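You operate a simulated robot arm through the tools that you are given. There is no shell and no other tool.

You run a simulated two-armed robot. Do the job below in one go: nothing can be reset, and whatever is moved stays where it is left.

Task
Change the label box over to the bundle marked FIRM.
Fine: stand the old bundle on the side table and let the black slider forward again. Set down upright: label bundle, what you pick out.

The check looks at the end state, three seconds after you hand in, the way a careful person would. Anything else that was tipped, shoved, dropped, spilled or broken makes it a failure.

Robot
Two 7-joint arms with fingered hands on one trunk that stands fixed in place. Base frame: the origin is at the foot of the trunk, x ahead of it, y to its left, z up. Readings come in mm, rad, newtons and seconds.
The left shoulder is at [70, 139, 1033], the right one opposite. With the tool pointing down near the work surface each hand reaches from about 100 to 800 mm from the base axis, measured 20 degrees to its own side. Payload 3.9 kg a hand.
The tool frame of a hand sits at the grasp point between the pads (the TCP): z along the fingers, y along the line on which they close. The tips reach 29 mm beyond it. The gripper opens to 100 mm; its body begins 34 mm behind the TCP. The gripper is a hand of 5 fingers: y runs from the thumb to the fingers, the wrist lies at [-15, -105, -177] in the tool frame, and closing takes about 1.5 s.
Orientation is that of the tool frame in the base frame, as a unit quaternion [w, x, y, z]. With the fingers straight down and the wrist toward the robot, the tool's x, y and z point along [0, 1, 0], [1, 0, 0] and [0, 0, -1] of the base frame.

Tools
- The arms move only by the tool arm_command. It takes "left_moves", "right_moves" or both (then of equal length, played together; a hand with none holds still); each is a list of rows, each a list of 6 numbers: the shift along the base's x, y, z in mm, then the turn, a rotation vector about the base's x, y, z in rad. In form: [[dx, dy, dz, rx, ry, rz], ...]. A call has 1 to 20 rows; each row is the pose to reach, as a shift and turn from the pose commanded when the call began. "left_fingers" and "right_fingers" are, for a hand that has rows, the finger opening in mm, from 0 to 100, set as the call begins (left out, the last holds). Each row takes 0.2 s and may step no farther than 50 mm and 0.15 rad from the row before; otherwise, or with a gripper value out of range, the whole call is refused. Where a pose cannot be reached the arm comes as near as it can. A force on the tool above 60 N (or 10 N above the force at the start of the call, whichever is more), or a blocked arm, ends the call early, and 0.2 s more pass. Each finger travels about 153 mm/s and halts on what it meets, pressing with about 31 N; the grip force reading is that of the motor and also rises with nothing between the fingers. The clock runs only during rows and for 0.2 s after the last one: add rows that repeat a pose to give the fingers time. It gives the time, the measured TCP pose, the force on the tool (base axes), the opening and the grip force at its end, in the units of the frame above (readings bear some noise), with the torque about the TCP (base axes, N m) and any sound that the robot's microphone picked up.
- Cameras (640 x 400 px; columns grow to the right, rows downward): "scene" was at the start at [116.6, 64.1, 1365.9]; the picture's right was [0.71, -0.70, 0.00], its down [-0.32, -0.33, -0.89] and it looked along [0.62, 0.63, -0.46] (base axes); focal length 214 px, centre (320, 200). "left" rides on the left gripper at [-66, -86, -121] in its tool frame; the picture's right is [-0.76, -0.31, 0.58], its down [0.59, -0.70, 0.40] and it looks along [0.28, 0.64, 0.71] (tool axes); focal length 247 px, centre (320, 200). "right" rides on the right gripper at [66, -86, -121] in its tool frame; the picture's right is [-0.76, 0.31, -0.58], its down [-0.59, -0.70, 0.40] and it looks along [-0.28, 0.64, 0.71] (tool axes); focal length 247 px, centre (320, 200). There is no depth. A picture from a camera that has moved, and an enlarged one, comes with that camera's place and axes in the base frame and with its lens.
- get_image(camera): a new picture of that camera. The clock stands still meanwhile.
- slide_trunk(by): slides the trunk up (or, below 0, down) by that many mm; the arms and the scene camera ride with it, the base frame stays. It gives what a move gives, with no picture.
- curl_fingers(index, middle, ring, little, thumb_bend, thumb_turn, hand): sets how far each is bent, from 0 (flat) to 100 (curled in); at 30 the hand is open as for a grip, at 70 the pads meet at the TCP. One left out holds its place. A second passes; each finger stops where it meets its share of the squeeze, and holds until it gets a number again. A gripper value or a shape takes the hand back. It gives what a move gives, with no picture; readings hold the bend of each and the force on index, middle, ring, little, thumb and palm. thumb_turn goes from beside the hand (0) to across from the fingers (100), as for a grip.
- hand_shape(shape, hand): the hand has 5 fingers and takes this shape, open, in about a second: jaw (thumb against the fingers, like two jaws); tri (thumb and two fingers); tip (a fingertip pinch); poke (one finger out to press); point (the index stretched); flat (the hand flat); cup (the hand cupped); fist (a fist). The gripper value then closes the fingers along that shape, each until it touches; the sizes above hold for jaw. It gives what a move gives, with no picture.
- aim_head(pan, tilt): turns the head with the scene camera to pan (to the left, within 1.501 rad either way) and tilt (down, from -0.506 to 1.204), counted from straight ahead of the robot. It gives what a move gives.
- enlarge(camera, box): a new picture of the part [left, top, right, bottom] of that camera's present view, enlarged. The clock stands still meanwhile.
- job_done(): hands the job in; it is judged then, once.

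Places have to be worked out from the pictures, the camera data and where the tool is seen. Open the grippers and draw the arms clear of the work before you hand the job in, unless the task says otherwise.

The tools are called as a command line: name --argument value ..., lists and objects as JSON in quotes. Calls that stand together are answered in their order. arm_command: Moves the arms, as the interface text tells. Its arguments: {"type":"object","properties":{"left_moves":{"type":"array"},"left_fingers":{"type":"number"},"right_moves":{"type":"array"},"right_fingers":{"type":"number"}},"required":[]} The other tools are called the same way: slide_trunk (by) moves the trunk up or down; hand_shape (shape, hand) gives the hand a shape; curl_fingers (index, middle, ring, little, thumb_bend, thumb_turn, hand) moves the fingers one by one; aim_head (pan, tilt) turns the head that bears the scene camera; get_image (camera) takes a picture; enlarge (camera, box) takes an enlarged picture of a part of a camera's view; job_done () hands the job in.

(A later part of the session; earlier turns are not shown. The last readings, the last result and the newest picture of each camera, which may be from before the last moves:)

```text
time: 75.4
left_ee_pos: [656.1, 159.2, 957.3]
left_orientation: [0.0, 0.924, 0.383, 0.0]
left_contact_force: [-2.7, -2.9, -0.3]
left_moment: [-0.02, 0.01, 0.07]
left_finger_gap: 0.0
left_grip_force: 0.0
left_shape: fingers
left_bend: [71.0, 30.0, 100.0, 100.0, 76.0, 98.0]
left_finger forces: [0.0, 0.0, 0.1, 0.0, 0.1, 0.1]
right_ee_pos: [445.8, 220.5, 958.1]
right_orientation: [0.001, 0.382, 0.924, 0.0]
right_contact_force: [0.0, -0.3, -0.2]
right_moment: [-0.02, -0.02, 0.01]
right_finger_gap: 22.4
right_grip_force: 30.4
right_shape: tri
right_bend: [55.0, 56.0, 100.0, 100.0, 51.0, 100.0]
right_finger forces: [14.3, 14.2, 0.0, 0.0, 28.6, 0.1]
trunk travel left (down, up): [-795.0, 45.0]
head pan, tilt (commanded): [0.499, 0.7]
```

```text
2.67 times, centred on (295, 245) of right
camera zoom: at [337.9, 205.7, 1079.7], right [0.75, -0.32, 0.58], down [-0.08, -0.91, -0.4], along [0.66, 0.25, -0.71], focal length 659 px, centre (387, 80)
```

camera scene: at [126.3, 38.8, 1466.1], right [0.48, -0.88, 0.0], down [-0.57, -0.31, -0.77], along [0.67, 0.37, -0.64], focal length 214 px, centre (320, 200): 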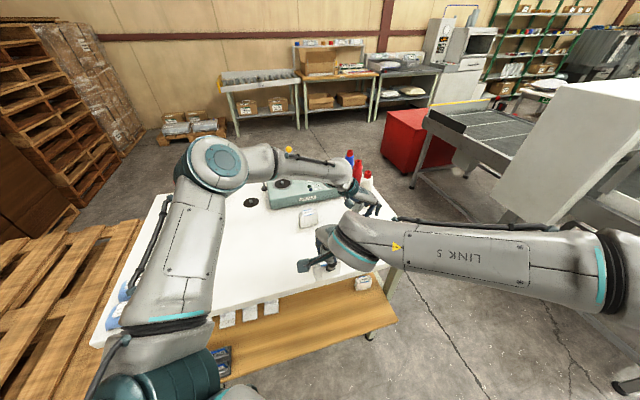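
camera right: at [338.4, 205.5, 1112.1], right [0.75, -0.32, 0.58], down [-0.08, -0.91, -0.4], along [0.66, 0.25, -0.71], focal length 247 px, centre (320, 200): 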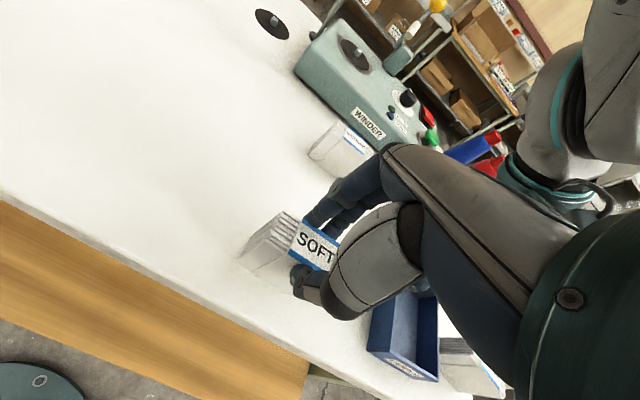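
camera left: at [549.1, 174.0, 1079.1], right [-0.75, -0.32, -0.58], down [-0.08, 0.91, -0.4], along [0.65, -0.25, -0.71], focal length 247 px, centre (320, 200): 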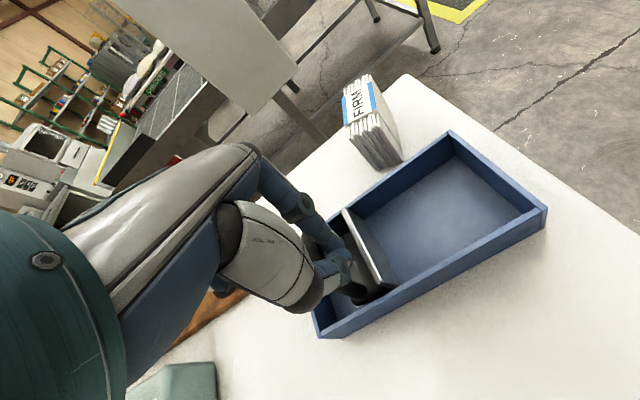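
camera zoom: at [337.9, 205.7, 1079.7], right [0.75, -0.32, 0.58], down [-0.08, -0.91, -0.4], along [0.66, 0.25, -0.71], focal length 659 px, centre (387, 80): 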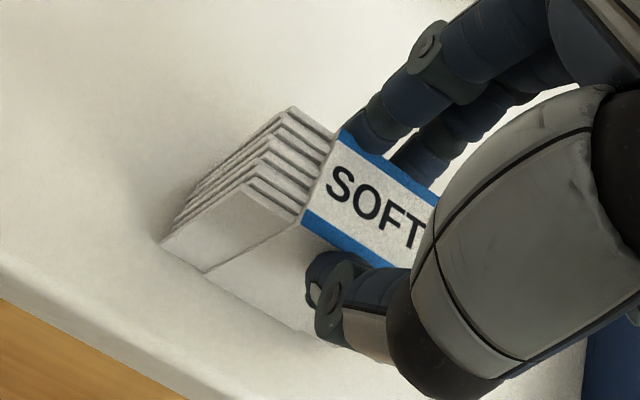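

Still free; continuing down.

arm_command --right_moves '[[0, 0, -0.7, 0, 0, 0], [0, 0, -1.4, 0, 0, 0], [0, 0, -1.4, 0, 0, 0]]'

arm_command --right_moves '[[0, 0, -0.7, 0, 0, 0], [0, 0, -1.4, 0, 0, 0], [0, 0, -1.4, 0, 0, 0]]'

```text
time: 76.2
left_ee_pos: [655.7, 160.0, 956.8]
left_orientation: [0.001, 0.924, 0.383, 0.0]
left_contact_force: [-3.5, -2.8, 0.1]
left_moment: [-0.04, 0.03, 0.05]
left_finger_gap: 0.0
left_grip_force: 0.0
left_shape: fingers
left_bend: [71.0, 30.0, 100.0, 100.0, 76.0, 98.0]
left_finger forces: [0.0, 0.1, 0.0, 0.1, 0.0, 0.0]
right_ee_pos: [446.0, 220.5, 957.7]
right_orientation: [0.001, 0.383, 0.924, 0.0]
right_contact_force: [0.0, 0.9, -0.2]
right_moment: [-0.01, 0.01, 0.02]
right_finger_gap: 22.4
right_grip_force: 31.2
right_shape: tri
right_bend: [55.0, 56.0, 100.0, 100.0, 51.0, 100.0]
right_finger forces: [14.3, 14.2, 0.0, 0.0, 28.6, 0.1]
trunk travel left (down, up): [-795.0, 45.0]
head pan, tilt (commanded): [0.499, 0.7]
```

```text
time: 77.0
left_ee_pos: [656.0, 160.8, 958.7]
left_orientation: [0.001, 0.924, 0.382, 0.001]
left_contact_force: [-2.2, -2.1, -0.2]
left_moment: [-0.04, 0.04, 0.02]
left_finger_gap: 0.0
left_grip_force: 0.0
left_shape: fingers
left_bend: [71.0, 30.0, 100.0, 100.0, 76.0, 98.0]
left_finger forces: [0.0, 0.1, 0.1, 0.0, 0.0, 0.0]
right_ee_pos: [445.6, 220.8, 955.4]
right_orientation: [0.001, 0.383, 0.924, 0.0]
right_contact_force: [-0.5, -0.7, 3.8]
right_moment: [0.01, -0.01, -0.01]
right_finger_gap: 22.8
right_grip_force: 31.8
right_shape: tri
right_bend: [55.0, 56.0, 100.0, 100.0, 51.0, 100.0]
right_finger forces: [14.6, 14.5, 0.1, 0.0, 29.6, 0.0]
trunk travel left (down, up): [-795.0, 45.0]
head pan, tilt (commanded): [0.499, 0.7]
```

Contact (3.8 N). One more millimetre to seat it flat, then I open the fingers.

arm_command --right_moves '[[0, 0, -1, 0, 0, 0], [0, 0, -1, 0, 0, 0]]'

arm_command --right_moves '[[0, 0, 0.8, 0, 0, 0], [0, 0, 0.8, 0, 0, 0], [0, 0, 0.8, 0, 0, 0], [0, 0, 0.8, 0, 0, 0]]' --right_fingers 34

enlarge --camera "right" --box '[220, 170, 370, 320]'

```text
time: 77.6
left_ee_pos: [655.7, 159.8, 958.6]
left_orientation: [0.001, 0.924, 0.383, 0.001]
left_contact_force: [-2.0, -2.6, -0.2]
left_moment: [-0.03, -0.01, 0.05]
left_finger_gap: 0.2
left_grip_force: 0.0
left_shape: fingers
left_bend: [71.0, 30.0, 100.0, 100.0, 76.0, 99.0]
left_finger forces: [0.0, 0.1, 0.1, 0.0, 0.1, 0.1]
right_ee_pos: [445.2, 220.1, 955.6]
right_orientation: [0.003, 0.383, 0.924, 0.0]
right_contact_force: [-1.1, -1.6, 9.4]
right_moment: [0.03, 0.0, 0.03]
right_finger_gap: 23.0
right_grip_force: 31.2
right_shape: tri
right_bend: [55.0, 56.0, 100.0, 100.0, 50.0, 100.0]
right_finger forces: [14.9, 14.9, 0.0, 0.0, 31.6, 0.0]
trunk travel left (down, up): [-795.0, 45.0]
head pan, tilt (commanded): [0.499, 0.7]
```

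```text
time: 78.6
left_ee_pos: [656.5, 159.4, 957.9]
left_orientation: [0.0, 0.924, 0.382, 0.001]
left_contact_force: [-3.6, -2.9, -0.7]
left_moment: [-0.02, 0.05, 0.06]
left_finger_gap: 0.0
left_grip_force: 0.1
left_shape: fingers
left_bend: [71.0, 30.0, 100.0, 100.0, 76.0, 99.0]
left_finger forces: [0.0, 0.1, 0.1, 0.1, 0.0, 0.0]
right_ee_pos: [446.5, 221.0, 955.2]
right_orientation: [0.002, 0.382, 0.924, -0.001]
right_contact_force: [0.4, -0.6, -0.1]
right_moment: [-0.01, -0.03, 0.0]
right_finger_gap: 33.8
right_grip_force: 0.1
right_shape: tri
right_bend: [47.0, 50.0, 99.0, 99.0, 44.0, 100.0]
right_finger forces: [0.2, 0.1, 0.1, 0.0, 0.1, 0.0]
trunk travel left (down, up): [-795.0, 45.0]
head pan, tilt (commanded): [0.499, 0.7]
```

```text
2.67 times, centred on (295, 245) of right
camera zoom: at [338.0, 206.0, 1076.5], right [0.75, -0.32, 0.58], down [-0.08, -0.91, -0.4], along [0.66, 0.25, -0.71], focal length 659 px, centre (387, 80)
```

zoom: 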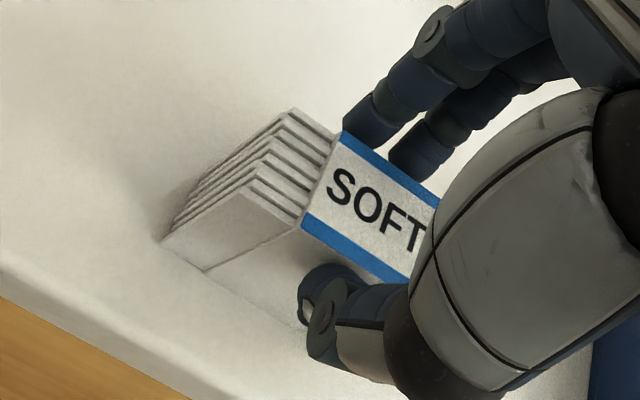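

SOFT stands by itself. I open to 62, lift 45 mm, and back off toward the robot.

arm_command --right_moves '[[0, 0, 0, 0, 0, 0], [0, 0, 0, 0, 0, 0], [0, 0, 15, 0, 0, 0], [0, 0, 32, 0, 0, 0], [0, 0, 48, 0, 0, 0], [-12, -12, 55, 0, 0, 0], [-26, -26, 60, 0, 0, 0], [-40, -40, 70, 0, 0, 0], [-47, -47, 80, 0, 0, 0]]' --right_fingers 62

get_image --camera "right"

get_image --camera "scene"

```text
time: 80.6
left_ee_pos: [655.2, 160.2, 959.4]
left_orientation: [0.0, 0.924, 0.383, 0.001]
left_contact_force: [-3.3, -2.7, 0.1]
left_moment: [-0.03, 0.05, 0.09]
left_finger_gap: 0.0
left_grip_force: 0.0
left_shape: fingers
left_bend: [71.0, 30.0, 100.0, 100.0, 76.0, 99.0]
left_finger forces: [0.0, 0.0, 0.0, 0.0, 0.0, 0.0]
right_ee_pos: [399.7, 173.1, 1035.5]
right_orientation: [0.001, 0.383, 0.924, 0.0]
right_contact_force: [0.1, -0.6, -0.1]
right_moment: [0.0, 0.02, -0.01]
right_finger_gap: 62.1
right_grip_force: 0.0
right_shape: tri
right_bend: [39.0, 38.0, 99.0, 99.0, 30.0, 100.0]
right_finger forces: [0.0, 0.0, 0.1, 0.0, 0.1, 0.0]
trunk travel left (down, up): [-795.0, 45.0]
head pan, tilt (commanded): [0.499, 0.7]
```

```text
taken
camera right: at [290.3, 158.7, 1156.7], right [0.75, -0.32, 0.58], down [-0.08, -0.91, -0.4], along [0.66, 0.25, -0.71], focal length 247 px, centre (320, 200)
```

right: 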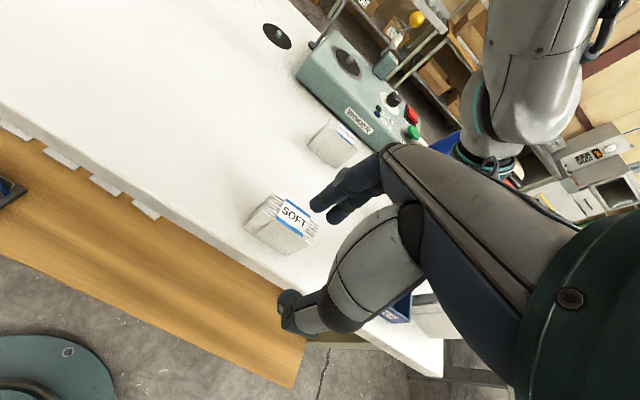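

```text
taken
camera scene: at [126.0, 39.0, 1466.2], right [0.48, -0.88, 0.0], down [-0.56, -0.31, -0.77], along [0.67, 0.37, -0.64], focal length 214 px, centre (320, 200)
```

scene: 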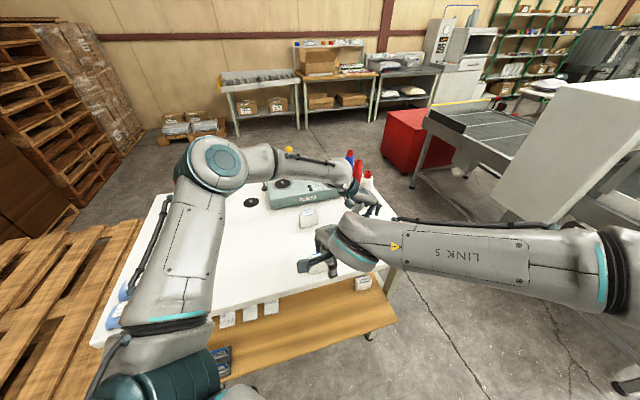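

SOFT stands upright on the table. Now the right hand returns along the table front to the right side, then over FIRM with yaw turned back to ~27.6°.

arm_command --right_moves '[[20, -20, 0, 0, 0, 0], [40, -40, 0, 0, 0, 0], [60, -60, 0, 0, 0, 0], [80, -80, 0, 0, 0, 0], [100, -100, 0, 0, 0, 0], [120, -120, 0, 0, 0, -0.05], [140, -138, 0, 0, 0, -0.1], [165, -145, 0, 0, 0, -0.15], [195, -148, 0, 0, 0, -0.2], [225, -146, 0, 0, 0, -0.25], [250, -143, 0, 0, 0, -0.3], [270, -141, 0, 0, 0, -0.304], [270, -141, 0, 0, 0, -0.304]]'

get_image --camera "right"

enlarge --camera "scene" --box '[320, 160, 440, 260]'

get_image --camera "left"

```text
time: 83.4
left_ee_pos: [656.6, 158.7, 957.2]
left_orientation: [0.002, 0.924, 0.382, 0.001]
left_contact_force: [-3.1, -2.7, -0.9]
left_moment: [-0.02, 0.05, 0.08]
left_finger_gap: 0.0
left_grip_force: 0.1
left_shape: fingers
left_bend: [71.0, 30.0, 100.0, 100.0, 76.0, 99.0]
left_finger forces: [0.1, 0.0, 0.0, 0.0, 0.1, 0.0]
right_ee_pos: [668.9, 32.5, 1035.6]
right_orientation: [0.003, 0.518, 0.856, 0.0]
right_contact_force: [-0.1, 0.7, -0.4]
right_moment: [0.03, 0.0, 0.0]
right_finger_gap: 61.8
right_grip_force: 0.1
right_shape: tri
right_bend: [39.0, 38.0, 99.0, 99.0, 30.0, 100.0]
right_finger forces: [0.0, 0.0, 0.0, 0.0, 0.0, 0.0]
trunk travel left (down, up): [-795.0, 45.0]
head pan, tilt (commanded): [0.499, 0.7]
```

```text
taken
camera right: at [562.0, 50.9, 1157.1], right [0.62, -0.53, 0.58], down [-0.35, -0.85, -0.4], along [0.7, 0.04, -0.71], focal length 247 px, centre (320, 200)
```

right: 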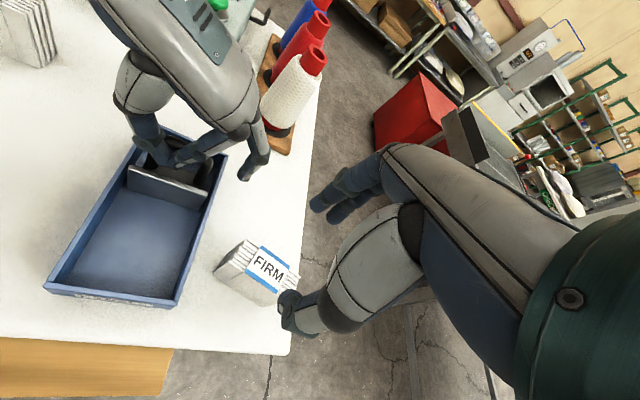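

```text
4.00 times, centred on (380, 210) of scene
camera zoom: at [125.8, 39.1, 1466.2], right [0.48, -0.88, 0.0], down [-0.56, -0.31, -0.77], along [0.67, 0.37, -0.64], focal length 858 px, centre (80, 160)
```

zoom: 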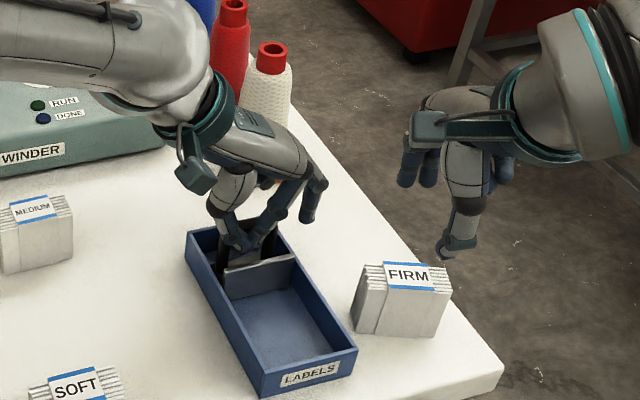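

```text
taken
camera left: at [548.8, 174.1, 1079.3], right [-0.75, -0.32, -0.58], down [-0.08, 0.91, -0.4], along [0.65, -0.25, -0.71], focal length 247 px, centre (320, 200)
```

left: 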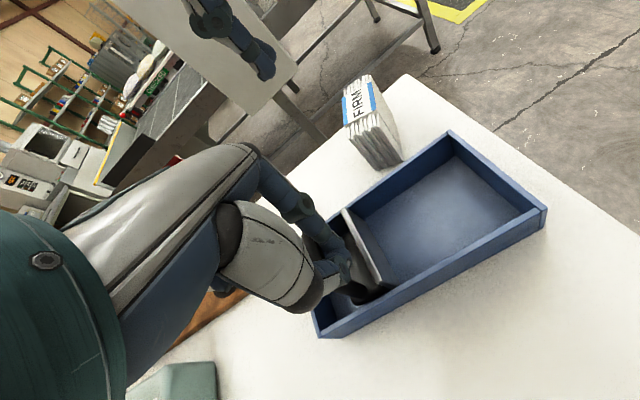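

FIRM is where I left it, and the slider is still held. I zoom on FIRM to verify its centre and angle against the hand.

enlarge --camera "right" --box '[205, 225, 305, 315]'

enlarge --camera "scene" --box '[384, 216, 436, 252]'

```text
4.44 times, centred on (255, 270) of right
camera zoom: at [562.0, 50.9, 1157.1], right [0.62, -0.53, 0.58], down [-0.35, -0.85, -0.4], along [0.7, 0.04, -0.71], focal length 1098 px, centre (609, -111)
```

zoom: 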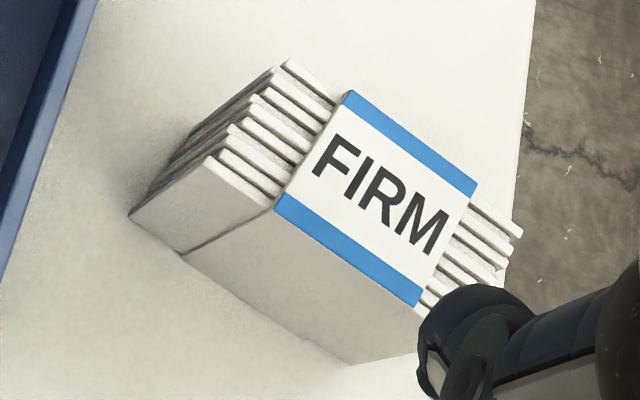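

```text
11.11 times, centred on (410, 234) of scene
camera zoom: at [125.8, 39.1, 1466.2], right [0.48, -0.88, 0.0], down [-0.56, -0.31, -0.77], along [0.67, 0.37, -0.64], focal length 2383 px, centre (-680, -178)
```

zoom: 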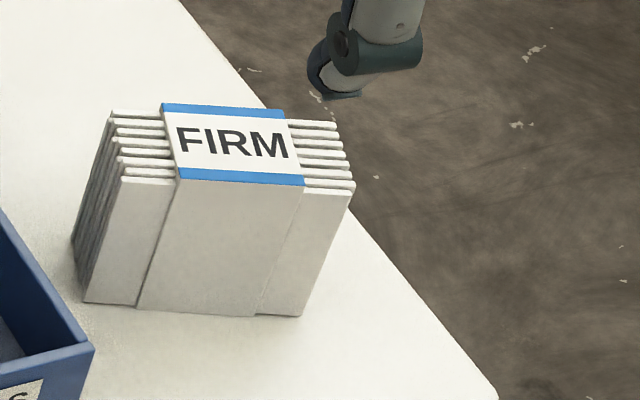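

FIRM's centre is ≈(667.5,33.3) and its face normal ≈22°, so I turn the hand −0.095 rad, correct the position, and lower to z≈975.

arm_command --right_moves '[[1, 1, -15, 0, 0, -0.05], [2.5, 2.5, -30, 0, 0, -0.095], [2.5, 2.5, -45, 0, 0, -0.095], [2.5, 2.5, -60, 0, 0, -0.095], [2.5, 2.5, -60, 0, 0, -0.095]]'

enlarge --camera "right" --box '[210, 160, 370, 320]'

enlarge --camera "left" --box '[240, 0, 440, 180]'

enlarge --camera "scene" --box '[370, 190, 450, 250]'

```text
time: 84.6
left_ee_pos: [657.4, 160.7, 956.6]
left_orientation: [0.001, 0.924, 0.383, 0.001]
left_contact_force: [-2.7, -3.5, 0.1]
left_moment: [-0.03, 0.02, 0.05]
left_finger_gap: 0.0
left_grip_force: 0.2
left_shape: fingers
left_bend: [71.0, 30.0, 100.0, 100.0, 76.0, 99.0]
left_finger forces: [0.0, 0.0, 0.0, 0.0, 0.0, 0.1]
right_ee_pos: [670.7, 34.6, 975.2]
right_orientation: [0.002, 0.558, 0.83, 0.0]
right_contact_force: [-0.6, 0.8, 0.2]
right_moment: [-0.04, 0.01, -0.01]
right_finger_gap: 61.8
right_grip_force: 0.1
right_shape: tri
right_bend: [39.0, 38.0, 99.0, 99.0, 30.0, 100.0]
right_finger forces: [0.0, 0.1, 0.0, 0.0, 0.0, 0.0]
trunk travel left (down, up): [-795.0, 45.0]
head pan, tilt (commanded): [0.499, 0.7]
```

```text
2.50 times, centred on (290, 240) of right
camera zoom: at [566.1, 63.2, 1096.2], right [0.57, -0.58, 0.58], down [-0.43, -0.81, -0.4], along [0.7, -0.02, -0.71], focal length 617 px, centre (395, 100)
```

zoom: 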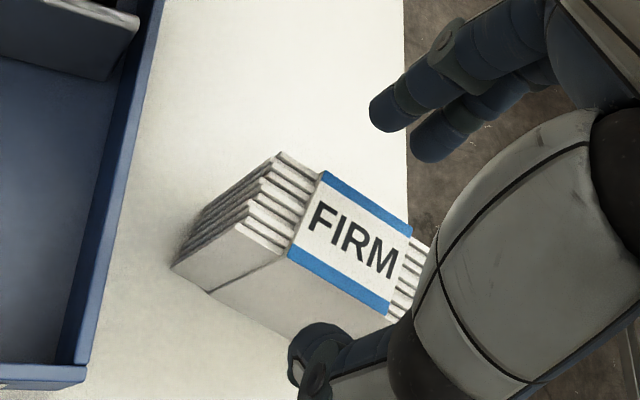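

```text
2.22 times, centred on (340, 90) of left
camera zoom: at [548.9, 174.1, 1079.2], right [-0.75, -0.32, -0.58], down [-0.08, 0.91, -0.4], along [0.65, -0.25, -0.71], focal length 549 px, centre (276, 444)
```

zoom: 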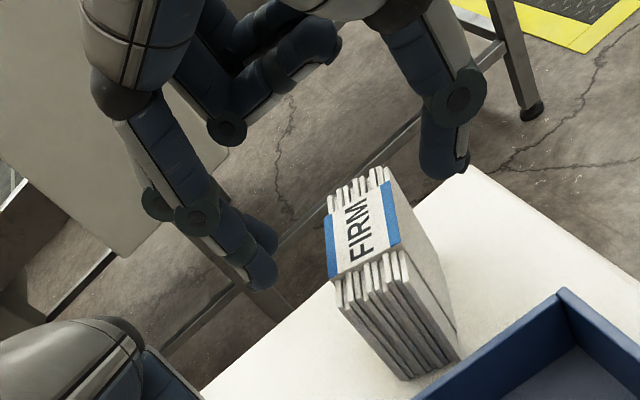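

```text
6.67 times, centred on (410, 220) of scene
camera zoom: at [126.0, 39.1, 1466.2], right [0.48, -0.88, 0.0], down [-0.56, -0.31, -0.77], along [0.67, 0.37, -0.64], focal length 1430 px, centre (-280, 67)
```

zoom: 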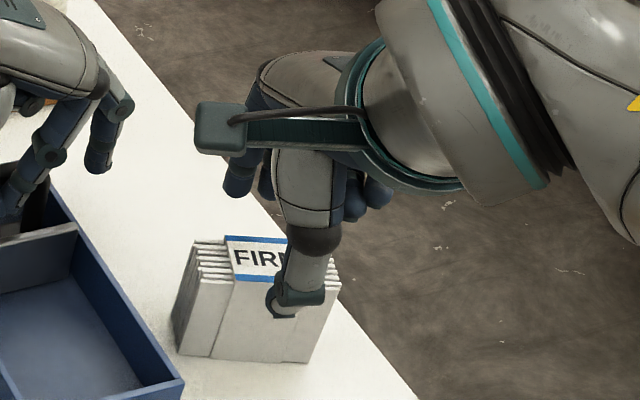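

The bundle is between fingers and thumb with good margins. I lower to z≈960 and close to 36 to check centring.

arm_command --right_moves '[[0, 0, -8, 0, 0, 0], [0, 0, -15, 0, 0, 0], [0, 0, -15, 0, 0, 0]]'

arm_command --right_moves '[[0, 0, 0, 0, 0, 0], [0, 0, 0, 0, 0, 0], [0, 0, 0, 0, 0, 0]]' --right_fingers 40

enlarge --camera "left" --box '[270, 20, 420, 160]'

enlarge --camera "right" --box '[210, 160, 370, 320]'

```text
time: 85.4
left_ee_pos: [655.6, 160.1, 957.7]
left_orientation: [0.001, 0.924, 0.383, 0.0]
left_contact_force: [-3.0, -2.4, -0.5]
left_moment: [0.01, 0.03, 0.05]
left_finger_gap: 0.0
left_grip_force: 0.1
left_shape: fingers
left_bend: [71.0, 30.0, 100.0, 100.0, 76.0, 99.0]
left_finger forces: [0.0, 0.0, 0.0, 0.0, 0.1, 0.1]
right_ee_pos: [671.6, 34.2, 961.0]
right_orientation: [0.002, 0.558, 0.83, 0.0]
right_contact_force: [0.5, -0.9, 0.6]
right_moment: [-0.01, -0.01, 0.0]
right_finger_gap: 61.5
right_grip_force: 0.1
right_shape: tri
right_bend: [39.0, 38.0, 99.0, 99.0, 30.0, 100.0]
right_finger forces: [0.0, 0.0, 0.0, 0.0, 0.0, 0.0]
trunk travel left (down, up): [-795.0, 45.0]
head pan, tilt (commanded): [0.499, 0.7]
```

```text
time: 86.2
left_ee_pos: [656.3, 160.0, 957.7]
left_orientation: [0.001, 0.924, 0.383, 0.001]
left_contact_force: [-3.0, -2.7, 0.4]
left_moment: [-0.05, 0.05, 0.04]
left_finger_gap: 0.4
left_grip_force: 0.0
left_shape: fingers
left_bend: [71.0, 30.0, 100.0, 100.0, 76.0, 99.0]
left_finger forces: [0.0, 0.0, 0.0, 0.0, 0.0, 0.1]
right_ee_pos: [672.8, 35.1, 960.0]
right_orientation: [0.003, 0.558, 0.83, 0.0]
right_contact_force: [-0.5, -0.1, -0.6]
right_moment: [0.0, -0.02, 0.0]
right_finger_gap: 40.3
right_grip_force: 0.1
right_shape: tri
right_bend: [44.0, 47.0, 99.0, 99.0, 41.0, 100.0]
right_finger forces: [0.1, 0.0, 0.0, 0.0, 0.0, 0.0]
trunk travel left (down, up): [-795.0, 45.0]
head pan, tilt (commanded): [0.499, 0.7]
```

```text
2.86 times, centred on (345, 90) of left
camera zoom: at [549.0, 174.1, 1079.2], right [-0.75, -0.32, -0.58], down [-0.08, 0.91, -0.4], along [0.65, -0.25, -0.71], focal length 706 px, centre (249, 514)
```

zoom: 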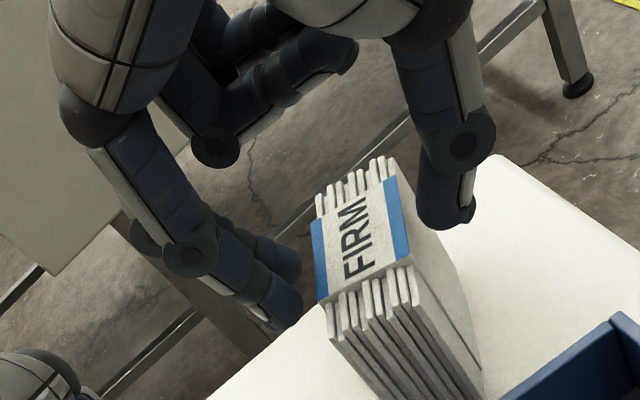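

```text
2.50 times, centred on (290, 240) of right
camera zoom: at [566.8, 63.1, 1081.8], right [0.57, -0.58, 0.58], down [-0.43, -0.81, -0.4], along [0.7, -0.02, -0.71], focal length 617 px, centre (395, 100)
```

zoom: 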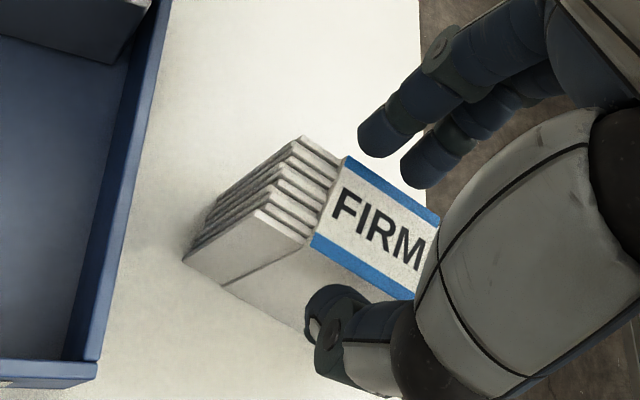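

I close to 34 and look again.

arm_command --right_moves '[[0, 0, 0, 0, 0, 0], [0, 0, 0, 0, 0, 0], [0, 0, 0, 0, 0, 0]]' --right_fingers 34

enlarge --camera "left" --box '[270, 20, 420, 160]'

enlarge --camera "right" --box '[210, 160, 370, 320]'

```text
time: 87.0
left_ee_pos: [657.3, 159.9, 958.5]
left_orientation: [0.002, 0.924, 0.383, 0.0]
left_contact_force: [-3.9, -2.4, -0.3]
left_moment: [-0.03, 0.04, 0.1]
left_finger_gap: 0.2
left_grip_force: 0.0
left_shape: fingers
left_bend: [71.0, 30.0, 100.0, 100.0, 76.0, 99.0]
left_finger forces: [0.0, 0.0, 0.0, 0.1, 0.0, 0.0]
right_ee_pos: [672.0, 35.4, 960.3]
right_orientation: [0.002, 0.559, 0.829, 0.0]
right_contact_force: [0.1, -0.5, -1.1]
right_moment: [0.05, -0.04, 0.0]
right_finger_gap: 34.7
right_grip_force: 0.1
right_shape: tri
right_bend: [47.0, 50.0, 99.0, 99.0, 44.0, 100.0]
right_finger forces: [0.1, 0.0, 0.0, 0.0, 0.0, 0.0]
trunk travel left (down, up): [-795.0, 45.0]
head pan, tilt (commanded): [0.499, 0.7]
```

```text
2.86 times, centred on (345, 90) of left
camera zoom: at [549.0, 174.1, 1079.2], right [-0.75, -0.32, -0.58], down [-0.08, 0.91, -0.4], along [0.65, -0.25, -0.71], focal length 706 px, centre (249, 514)
```

zoom: 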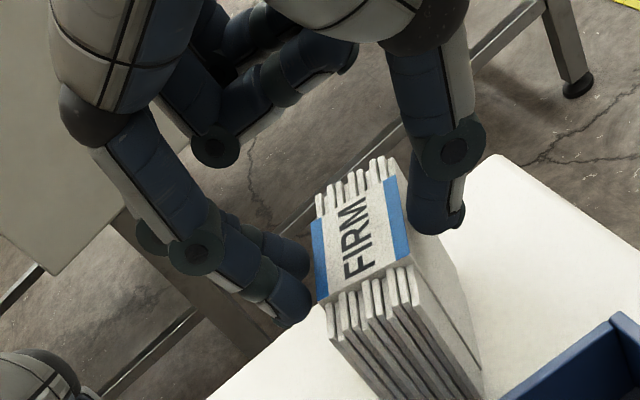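

```text
2.50 times, centred on (290, 240) of right
camera zoom: at [566.8, 63.1, 1081.8], right [0.57, -0.58, 0.58], down [-0.43, -0.81, -0.4], along [0.7, -0.02, -0.71], focal length 617 px, centre (395, 100)
```

zoom: 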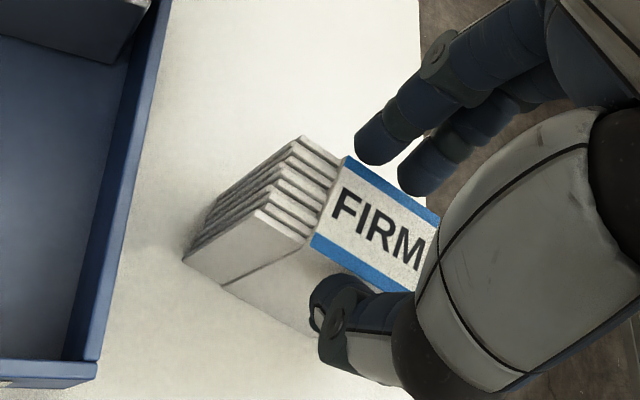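

FIRM hasn't moved and both sides are close. I close to grip.

arm_command --right_moves '[[0, 0, 0, 0, 0, 0], [0, 0, 0, 0, 0, 0], [0, 0, 0, 0, 0, 0], [0, 0, 0, 0, 0, 0]]' --right_fingers 12

enlarge --camera "left" --box '[270, 20, 420, 160]'

enlarge --camera "right" --box '[210, 160, 370, 320]'

```text
time: 88.0
left_ee_pos: [655.9, 159.8, 957.3]
left_orientation: [0.0, 0.924, 0.382, 0.0]
left_contact_force: [-4.0, -2.3, 0.2]
left_moment: [-0.01, 0.04, 0.06]
left_finger_gap: 0.0
left_grip_force: 0.1
left_shape: fingers
left_bend: [71.0, 30.0, 100.0, 100.0, 76.0, 99.0]
left_finger forces: [0.0, 0.0, 0.1, 0.1, 0.1, 0.0]
right_ee_pos: [672.2, 34.5, 961.4]
right_orientation: [0.002, 0.558, 0.83, 0.001]
right_contact_force: [0.3, 0.1, 0.9]
right_moment: [0.04, 0.02, 0.01]
right_finger_gap: 22.3
right_grip_force: 31.3
right_shape: tri
right_bend: [56.0, 56.0, 100.0, 100.0, 51.0, 100.0]
right_finger forces: [14.6, 14.0, 0.0, 0.1, 28.7, 0.1]
trunk travel left (down, up): [-795.0, 45.0]
head pan, tilt (commanded): [0.499, 0.7]
```

```text
2.86 times, centred on (345, 90) of left
camera zoom: at [549.0, 174.1, 1079.1], right [-0.75, -0.32, -0.58], down [-0.08, 0.91, -0.4], along [0.65, -0.25, -0.71], focal length 706 px, centre (249, 514)
```

zoom: 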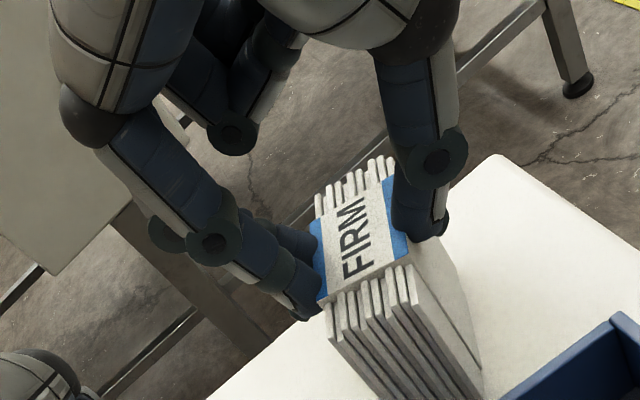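

```text
2.50 times, centred on (290, 240) of right
camera zoom: at [566.9, 63.1, 1081.8], right [0.57, -0.58, 0.58], down [-0.43, -0.81, -0.4], along [0.7, -0.02, -0.71], focal length 617 px, centre (395, 100)
```

zoom: 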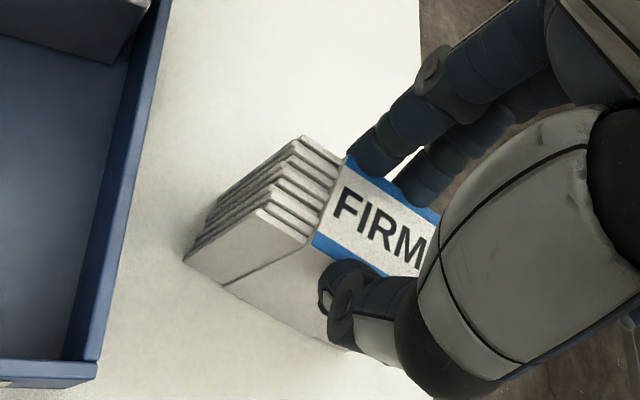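

FIRM is gripped evenly and unmoved. I lift it 76 mm, then swing it back toward the robot side and turn to the box's 45° heading.

arm_command --right_moves '[[0, 0, 8, 0, 0, 0], [0, 0, 22, 0, 0, 0], [0, 0, 40, 0, 0, 0], [0, 0, 58, 0, 0, 0], [0, 0, 76, 0, 0, 0], [-24, -9, 76, 0, 0, 0.05], [-48, -18, 76, 0, 0, 0.1], [-71, -28, 76, 0, 0, 0.16], [-88, -11, 76, 0, 0, 0.24], [-104, 5, 76, 0, 0, 0.32], [-120.4, 21.4, 76, 0, 0, 0.398], [-120.4, 21.4, 76, 0, 0, 0.398]]'

get_image --camera "right"

get_image --camera "left"

enlarge --camera "scene" --box '[320, 170, 440, 270]'

```text
time: 90.6
left_ee_pos: [656.4, 159.2, 957.9]
left_orientation: [0.0, 0.924, 0.382, 0.001]
left_contact_force: [-3.0, -2.5, -0.4]
left_moment: [-0.03, 0.06, 0.05]
left_finger_gap: 0.0
left_grip_force: 0.1
left_shape: fingers
left_bend: [71.0, 30.0, 100.0, 100.0, 76.0, 99.0]
left_finger forces: [0.0, 0.1, 0.1, 0.0, 0.1, 0.0]
right_ee_pos: [552.0, 54.9, 1037.1]
right_orientation: [0.001, 0.383, 0.924, 0.001]
right_contact_force: [-0.2, 0.9, -0.6]
right_moment: [-0.02, -0.04, -0.03]
right_finger_gap: 22.3
right_grip_force: 31.0
right_shape: tri
right_bend: [56.0, 56.0, 100.0, 100.0, 51.0, 100.0]
right_finger forces: [14.6, 14.1, 0.0, 0.1, 28.7, 0.0]
trunk travel left (down, up): [-795.0, 45.0]
head pan, tilt (commanded): [0.499, 0.7]
```

```text
taken
camera right: at [442.8, 41.2, 1157.9], right [0.75, -0.32, 0.58], down [-0.08, -0.91, -0.4], along [0.66, 0.25, -0.71], focal length 247 px, centre (320, 200)
```

right: 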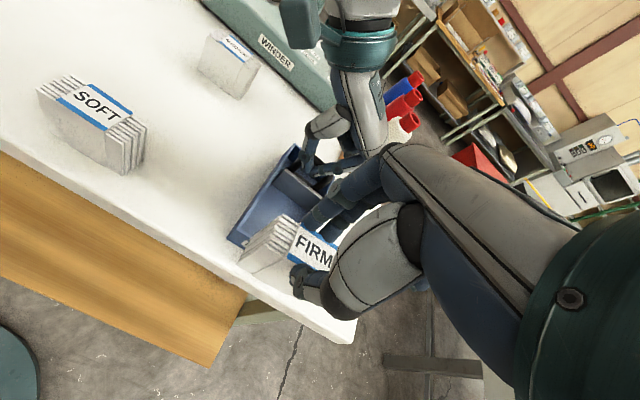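

```text
taken
camera left: at [549.0, 173.9, 1079.2], right [-0.75, -0.32, -0.58], down [-0.08, 0.91, -0.4], along [0.65, -0.25, -0.71], focal length 247 px, centre (320, 200)
```

left: 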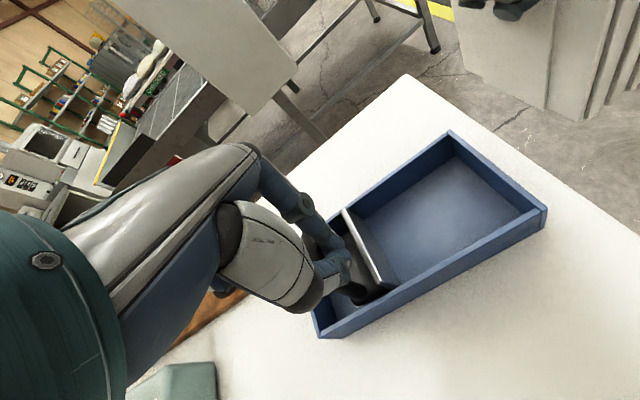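

```text
4.00 times, centred on (380, 220) of scene
camera zoom: at [126.2, 38.8, 1466.2], right [0.48, -0.88, 0.0], down [-0.57, -0.31, -0.77], along [0.67, 0.37, -0.64], focal length 858 px, centre (80, 120)
```

zoom: 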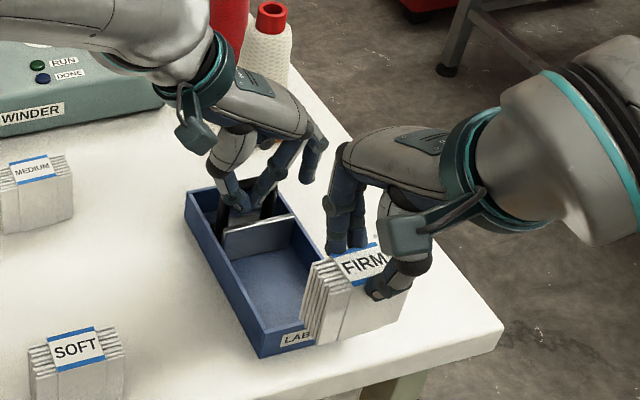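

The left camera sees the empty box clearly. I zoom to get its inner front corners for the insertion.

enlarge --camera "left" --box '[400, 110, 560, 250]'

enlarge --camera "scene" --box '[360, 210, 410, 265]'

```text
2.86 times, centred on (480, 180) of left
camera zoom: at [549.0, 173.9, 1079.2], right [-0.75, -0.32, -0.58], down [-0.08, 0.91, -0.4], along [0.65, -0.25, -0.71], focal length 706 px, centre (-137, 257)
```

zoom: 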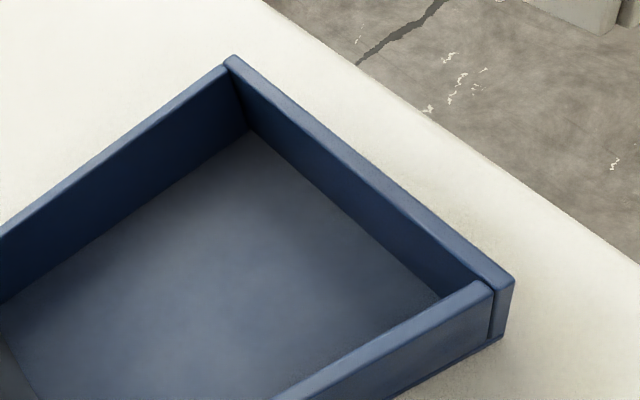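

```text
7.27 times, centred on (385, 238) of scene
camera zoom: at [126.2, 38.8, 1466.2], right [0.48, -0.88, 0.0], down [-0.57, -0.31, -0.77], along [0.67, 0.37, -0.64], focal length 1560 px, centre (-153, -73)
```

zoom: 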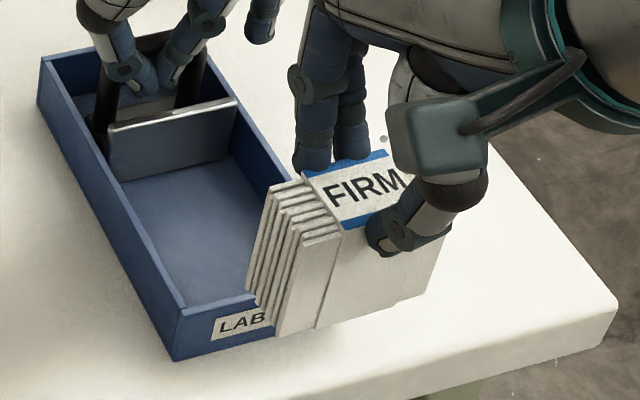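

The side clearance in the box is only a few mm, so I compare how FIRM sits in the hand with how SOFT sat (same right-camera window as before).

enlarge --camera "right" --box '[200, 150, 380, 350]'

enlarge --camera "right" --box '[220, 180, 340, 300]'

```text
2.00 times, centred on (290, 250) of right
camera zoom: at [442.8, 41.2, 1157.9], right [0.75, -0.32, 0.58], down [-0.08, -0.91, -0.4], along [0.66, 0.25, -0.71], focal length 494 px, centre (380, 100)
```

zoom: 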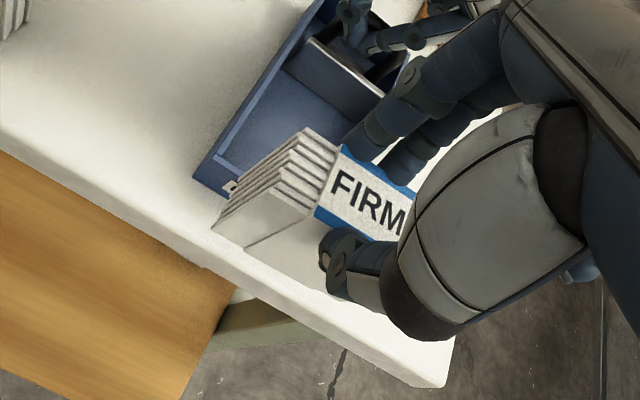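

```text
3.33 times, centred on (280, 240) of right
camera zoom: at [442.8, 41.2, 1157.9], right [0.75, -0.32, 0.58], down [-0.08, -0.91, -0.4], along [0.66, 0.25, -0.71], focal length 823 px, centre (453, 67)
```

zoom: 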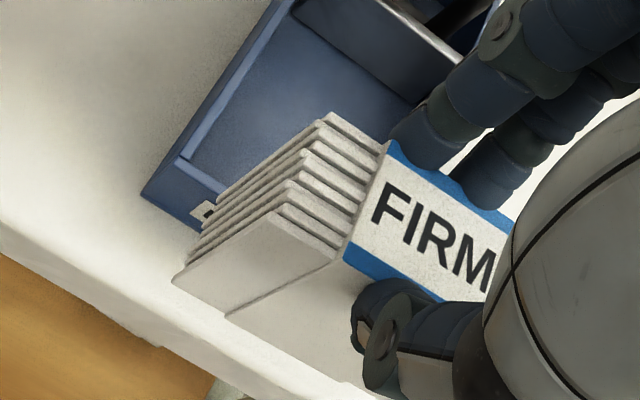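

FIRM sits laterally the same as SOFT did (within ~1 mm) and ~2–3 mm lower, so the same hand line works. I move forward over the box to F≈483, R≈349.7 at this height.

arm_command --right_moves '[[9, 9, 0, 0, 0, 0], [18, 18, 0, 0, 0, 0], [28, 28, 0, 0, 0, 0], [37, 37.5, 0, 0, 0, 0], [37, 37.5, 0, 0, 0, 0]]'

enlarge --camera "left" --box '[360, 20, 600, 240]'

enlarge --camera "scene" --box '[345, 195, 425, 265]'

enlarge --camera "right" --box '[200, 150, 380, 350]'

```text
time: 91.8
left_ee_pos: [656.2, 159.5, 958.5]
left_orientation: [0.0, 0.924, 0.383, 0.0]
left_contact_force: [-3.0, -2.2, -0.1]
left_moment: [-0.03, 0.03, 0.08]
left_finger_gap: 0.2
left_grip_force: 0.2
left_shape: fingers
left_bend: [71.0, 30.0, 100.0, 100.0, 76.0, 99.0]
left_finger forces: [0.0, 0.0, 0.1, 0.0, 0.0, 0.0]
right_ee_pos: [588.0, 93.0, 1036.9]
right_orientation: [0.001, 0.384, 0.924, 0.001]
right_contact_force: [-0.1, 0.2, -1.1]
right_moment: [0.0, -0.01, 0.02]
right_finger_gap: 22.4
right_grip_force: 30.9
right_shape: tri
right_bend: [56.0, 56.0, 100.0, 100.0, 51.0, 100.0]
right_finger forces: [14.6, 14.1, 0.0, 0.0, 28.7, 0.0]
trunk travel left (down, up): [-795.0, 45.0]
head pan, tilt (commanded): [0.499, 0.7]
```

```text
1.82 times, centred on (480, 130) of left
camera zoom: at [549.1, 173.8, 1079.1], right [-0.75, -0.32, -0.58], down [-0.08, 0.91, -0.4], along [0.65, -0.25, -0.71], focal length 449 px, centre (29, 327)
```

zoom: 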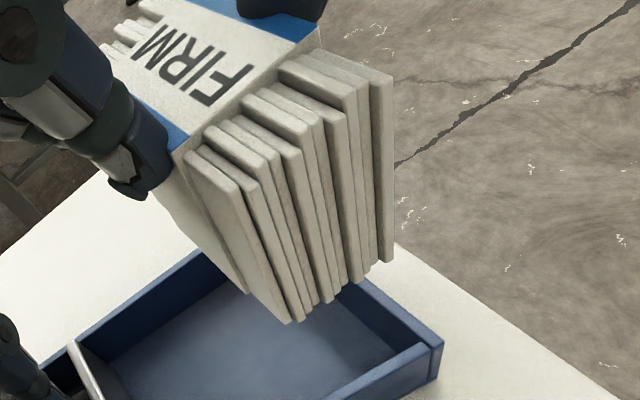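

```text
5.71 times, centred on (385, 230) of scene
camera zoom: at [126.3, 38.6, 1466.1], right [0.48, -0.88, 0.0], down [-0.57, -0.31, -0.77], along [0.67, 0.37, -0.64], focal length 1226 px, centre (-51, 29)
```

zoom: 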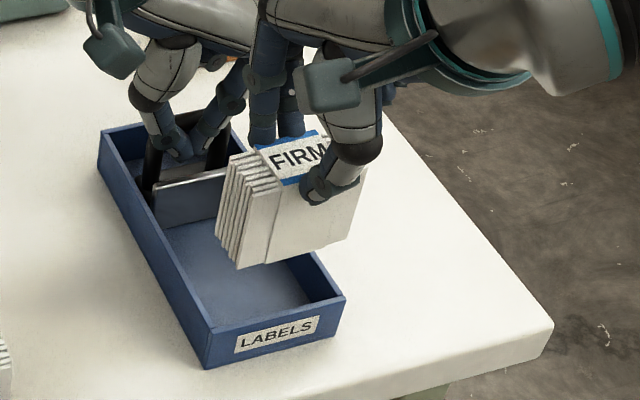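

```text
2.00 times, centred on (290, 250) of right
camera zoom: at [480.1, 78.9, 1157.7], right [0.75, -0.32, 0.58], down [-0.08, -0.91, -0.4], along [0.66, 0.25, -0.71], focal length 494 px, centre (380, 100)
```

zoom: 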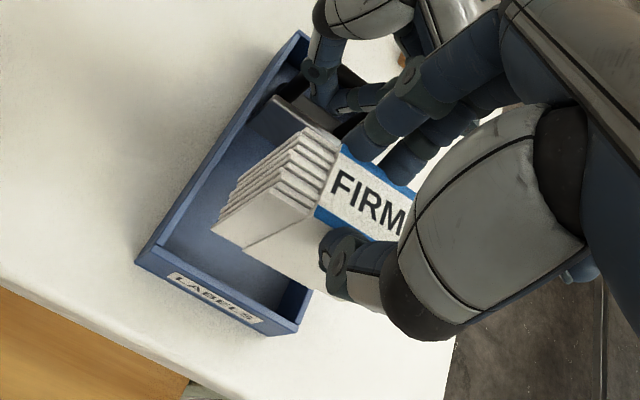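

FIRM is over the box. I lower it until its bottom is just above the wall tops (z≈1005) and inspect the lateral fit.

arm_command --right_moves '[[0, 0, -10, 0, 0, 0], [0, 0, -20, 0, 0, 0], [0.5, 0.5, -32, 0, 0, 0], [0.5, 0.5, -32, 0, 0, 0]]'

enlarge --camera "left" --box '[380, 60, 580, 240]'

enlarge --camera "scene" --box '[360, 215, 410, 260]'

enlarge --camera "right" --box '[210, 190, 340, 320]'

```text
time: 92.8
left_ee_pos: [655.4, 160.1, 958.8]
left_orientation: [0.001, 0.924, 0.382, 0.001]
left_contact_force: [-3.3, -3.2, -0.3]
left_moment: [-0.02, 0.03, 0.06]
left_finger_gap: 0.0
left_grip_force: 0.1
left_shape: fingers
left_bend: [71.0, 30.0, 100.0, 100.0, 76.0, 99.0]
left_finger forces: [0.0, 0.0, 0.0, 0.1, 0.0, 0.0]
right_ee_pos: [589.5, 94.3, 1004.4]
right_orientation: [0.003, 0.383, 0.924, 0.0]
right_contact_force: [-1.1, -0.5, -0.9]
right_moment: [0.01, -0.01, -0.02]
right_finger_gap: 22.4
right_grip_force: 31.2
right_shape: tri
right_bend: [56.0, 56.0, 100.0, 100.0, 51.0, 100.0]
right_finger forces: [14.6, 14.2, 0.1, 0.1, 28.7, 0.0]
trunk travel left (down, up): [-795.0, 45.0]
head pan, tilt (commanded): [0.499, 0.7]
```

```text
2.22 times, centred on (480, 150) of left
camera zoom: at [548.9, 174.1, 1079.2], right [-0.75, -0.32, -0.58], down [-0.08, 0.91, -0.4], along [0.65, -0.25, -0.71], focal length 549 px, centre (-36, 311)
```

zoom: 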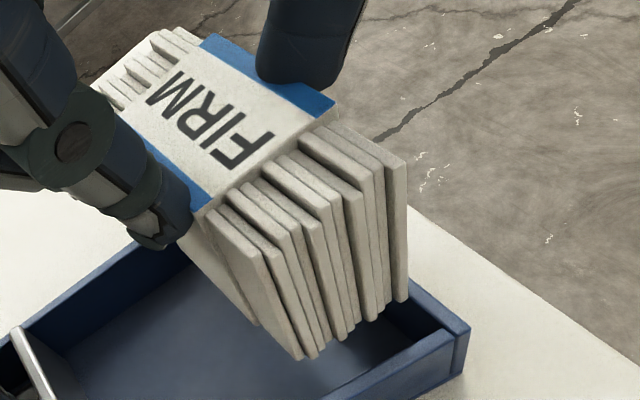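

```text
8.89 times, centred on (385, 238) of scene
camera zoom: at [126.0, 39.1, 1466.2], right [0.48, -0.88, 0.0], down [-0.56, -0.31, -0.77], along [0.67, 0.37, -0.64], focal length 1906 px, centre (-258, -133)
```

zoom: 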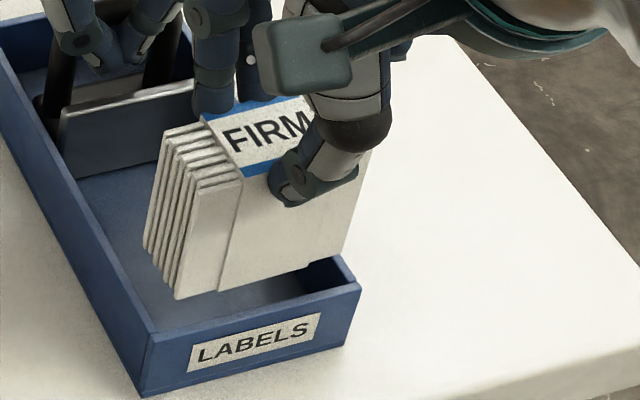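

```text
3.08 times, centred on (275, 255) of right
camera zoom: at [480.3, 79.7, 1125.3], right [0.75, -0.32, 0.58], down [-0.08, -0.91, -0.4], along [0.66, 0.25, -0.71], focal length 760 px, centre (458, 31)
```

zoom: 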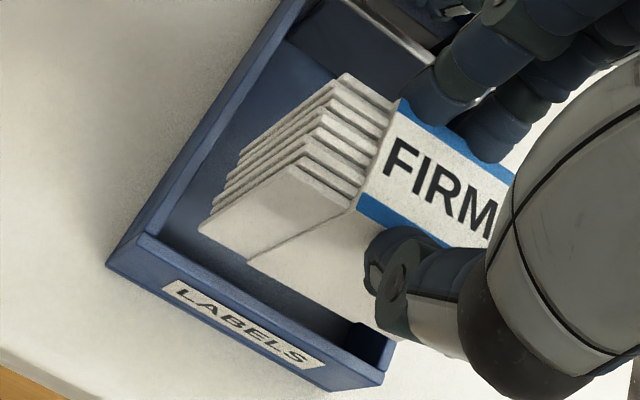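

By the same cameras FIRM is ~3 mm right of the box centre and ~2.5 mm behind the front wall. I shift it 2.7 mm left and 1.5 mm back, then lower gently into the box mouth.

arm_command --right_moves '[[-0.9, 2.9, 0, 0, 0, -0.012], [-0.9, 2.9, -4, 0, 0, -0.012], [-0.9, 2.9, -8, 0, 0, -0.012], [-0.9, 2.9, -12, 0, 0, -0.012], [-0.9, 2.9, -12, 0, 0, -0.012]]'

enlarge --camera "left" --box '[380, 60, 580, 240]'

enlarge --camera "scene" --box '[360, 215, 410, 260]'

enlarge --camera "right" --box '[210, 190, 340, 320]'

```text
time: 94.0
left_ee_pos: [656.0, 160.5, 958.0]
left_orientation: [0.002, 0.924, 0.383, 0.0]
left_contact_force: [-3.5, -2.8, 0.0]
left_moment: [-0.04, 0.06, 0.06]
left_finger_gap: 0.0
left_grip_force: 0.0
left_shape: fingers
left_bend: [71.0, 30.0, 100.0, 100.0, 76.0, 99.0]
left_finger forces: [0.0, 0.1, 0.0, 0.0, 0.1, 0.0]
right_ee_pos: [587.6, 96.6, 993.0]
right_orientation: [0.002, 0.389, 0.921, 0.001]
right_contact_force: [-0.3, -0.3, 0.1]
right_moment: [0.03, 0.0, -0.01]
right_finger_gap: 22.1
right_grip_force: 30.6
right_shape: tri
right_bend: [56.0, 56.0, 100.0, 100.0, 51.0, 100.0]
right_finger forces: [14.5, 14.0, 0.0, 0.0, 28.8, 0.0]
trunk travel left (down, up): [-795.0, 45.0]
head pan, tilt (commanded): [0.499, 0.7]
```

```text
2.22 times, centred on (480, 150) of left
camera zoom: at [549.0, 174.1, 1079.2], right [-0.75, -0.32, -0.58], down [-0.08, 0.91, -0.4], along [0.65, -0.25, -0.71], focal length 549 px, centre (-36, 311)
```

zoom: 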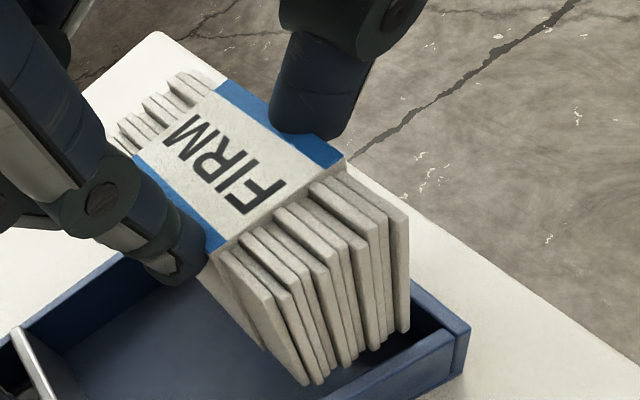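

```text
8.89 times, centred on (385, 238) of scene
camera zoom: at [126.1, 39.1, 1466.2], right [0.48, -0.88, 0.0], down [-0.57, -0.31, -0.77], along [0.67, 0.37, -0.64], focal length 1906 px, centre (-258, -133)
```

zoom: 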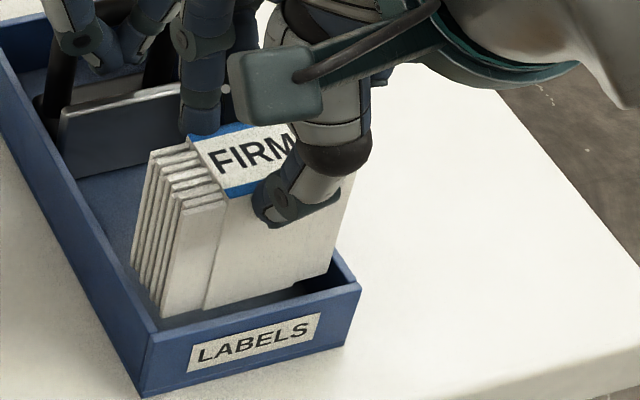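

```text
3.08 times, centred on (275, 255) of right
camera zoom: at [479.3, 83.9, 1113.6], right [0.75, -0.33, 0.58], down [-0.09, -0.91, -0.4], along [0.66, 0.24, -0.71], focal length 760 px, centre (458, 31)
```

zoom: 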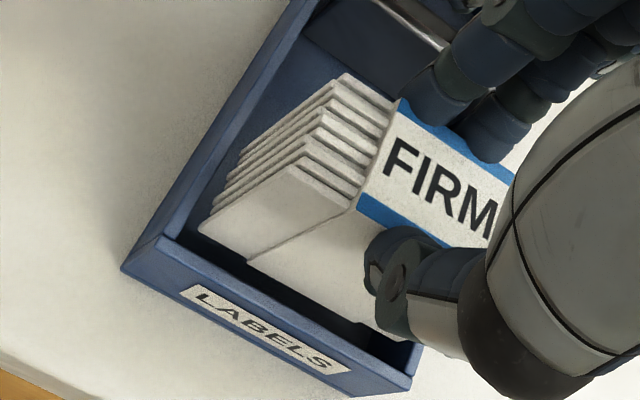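

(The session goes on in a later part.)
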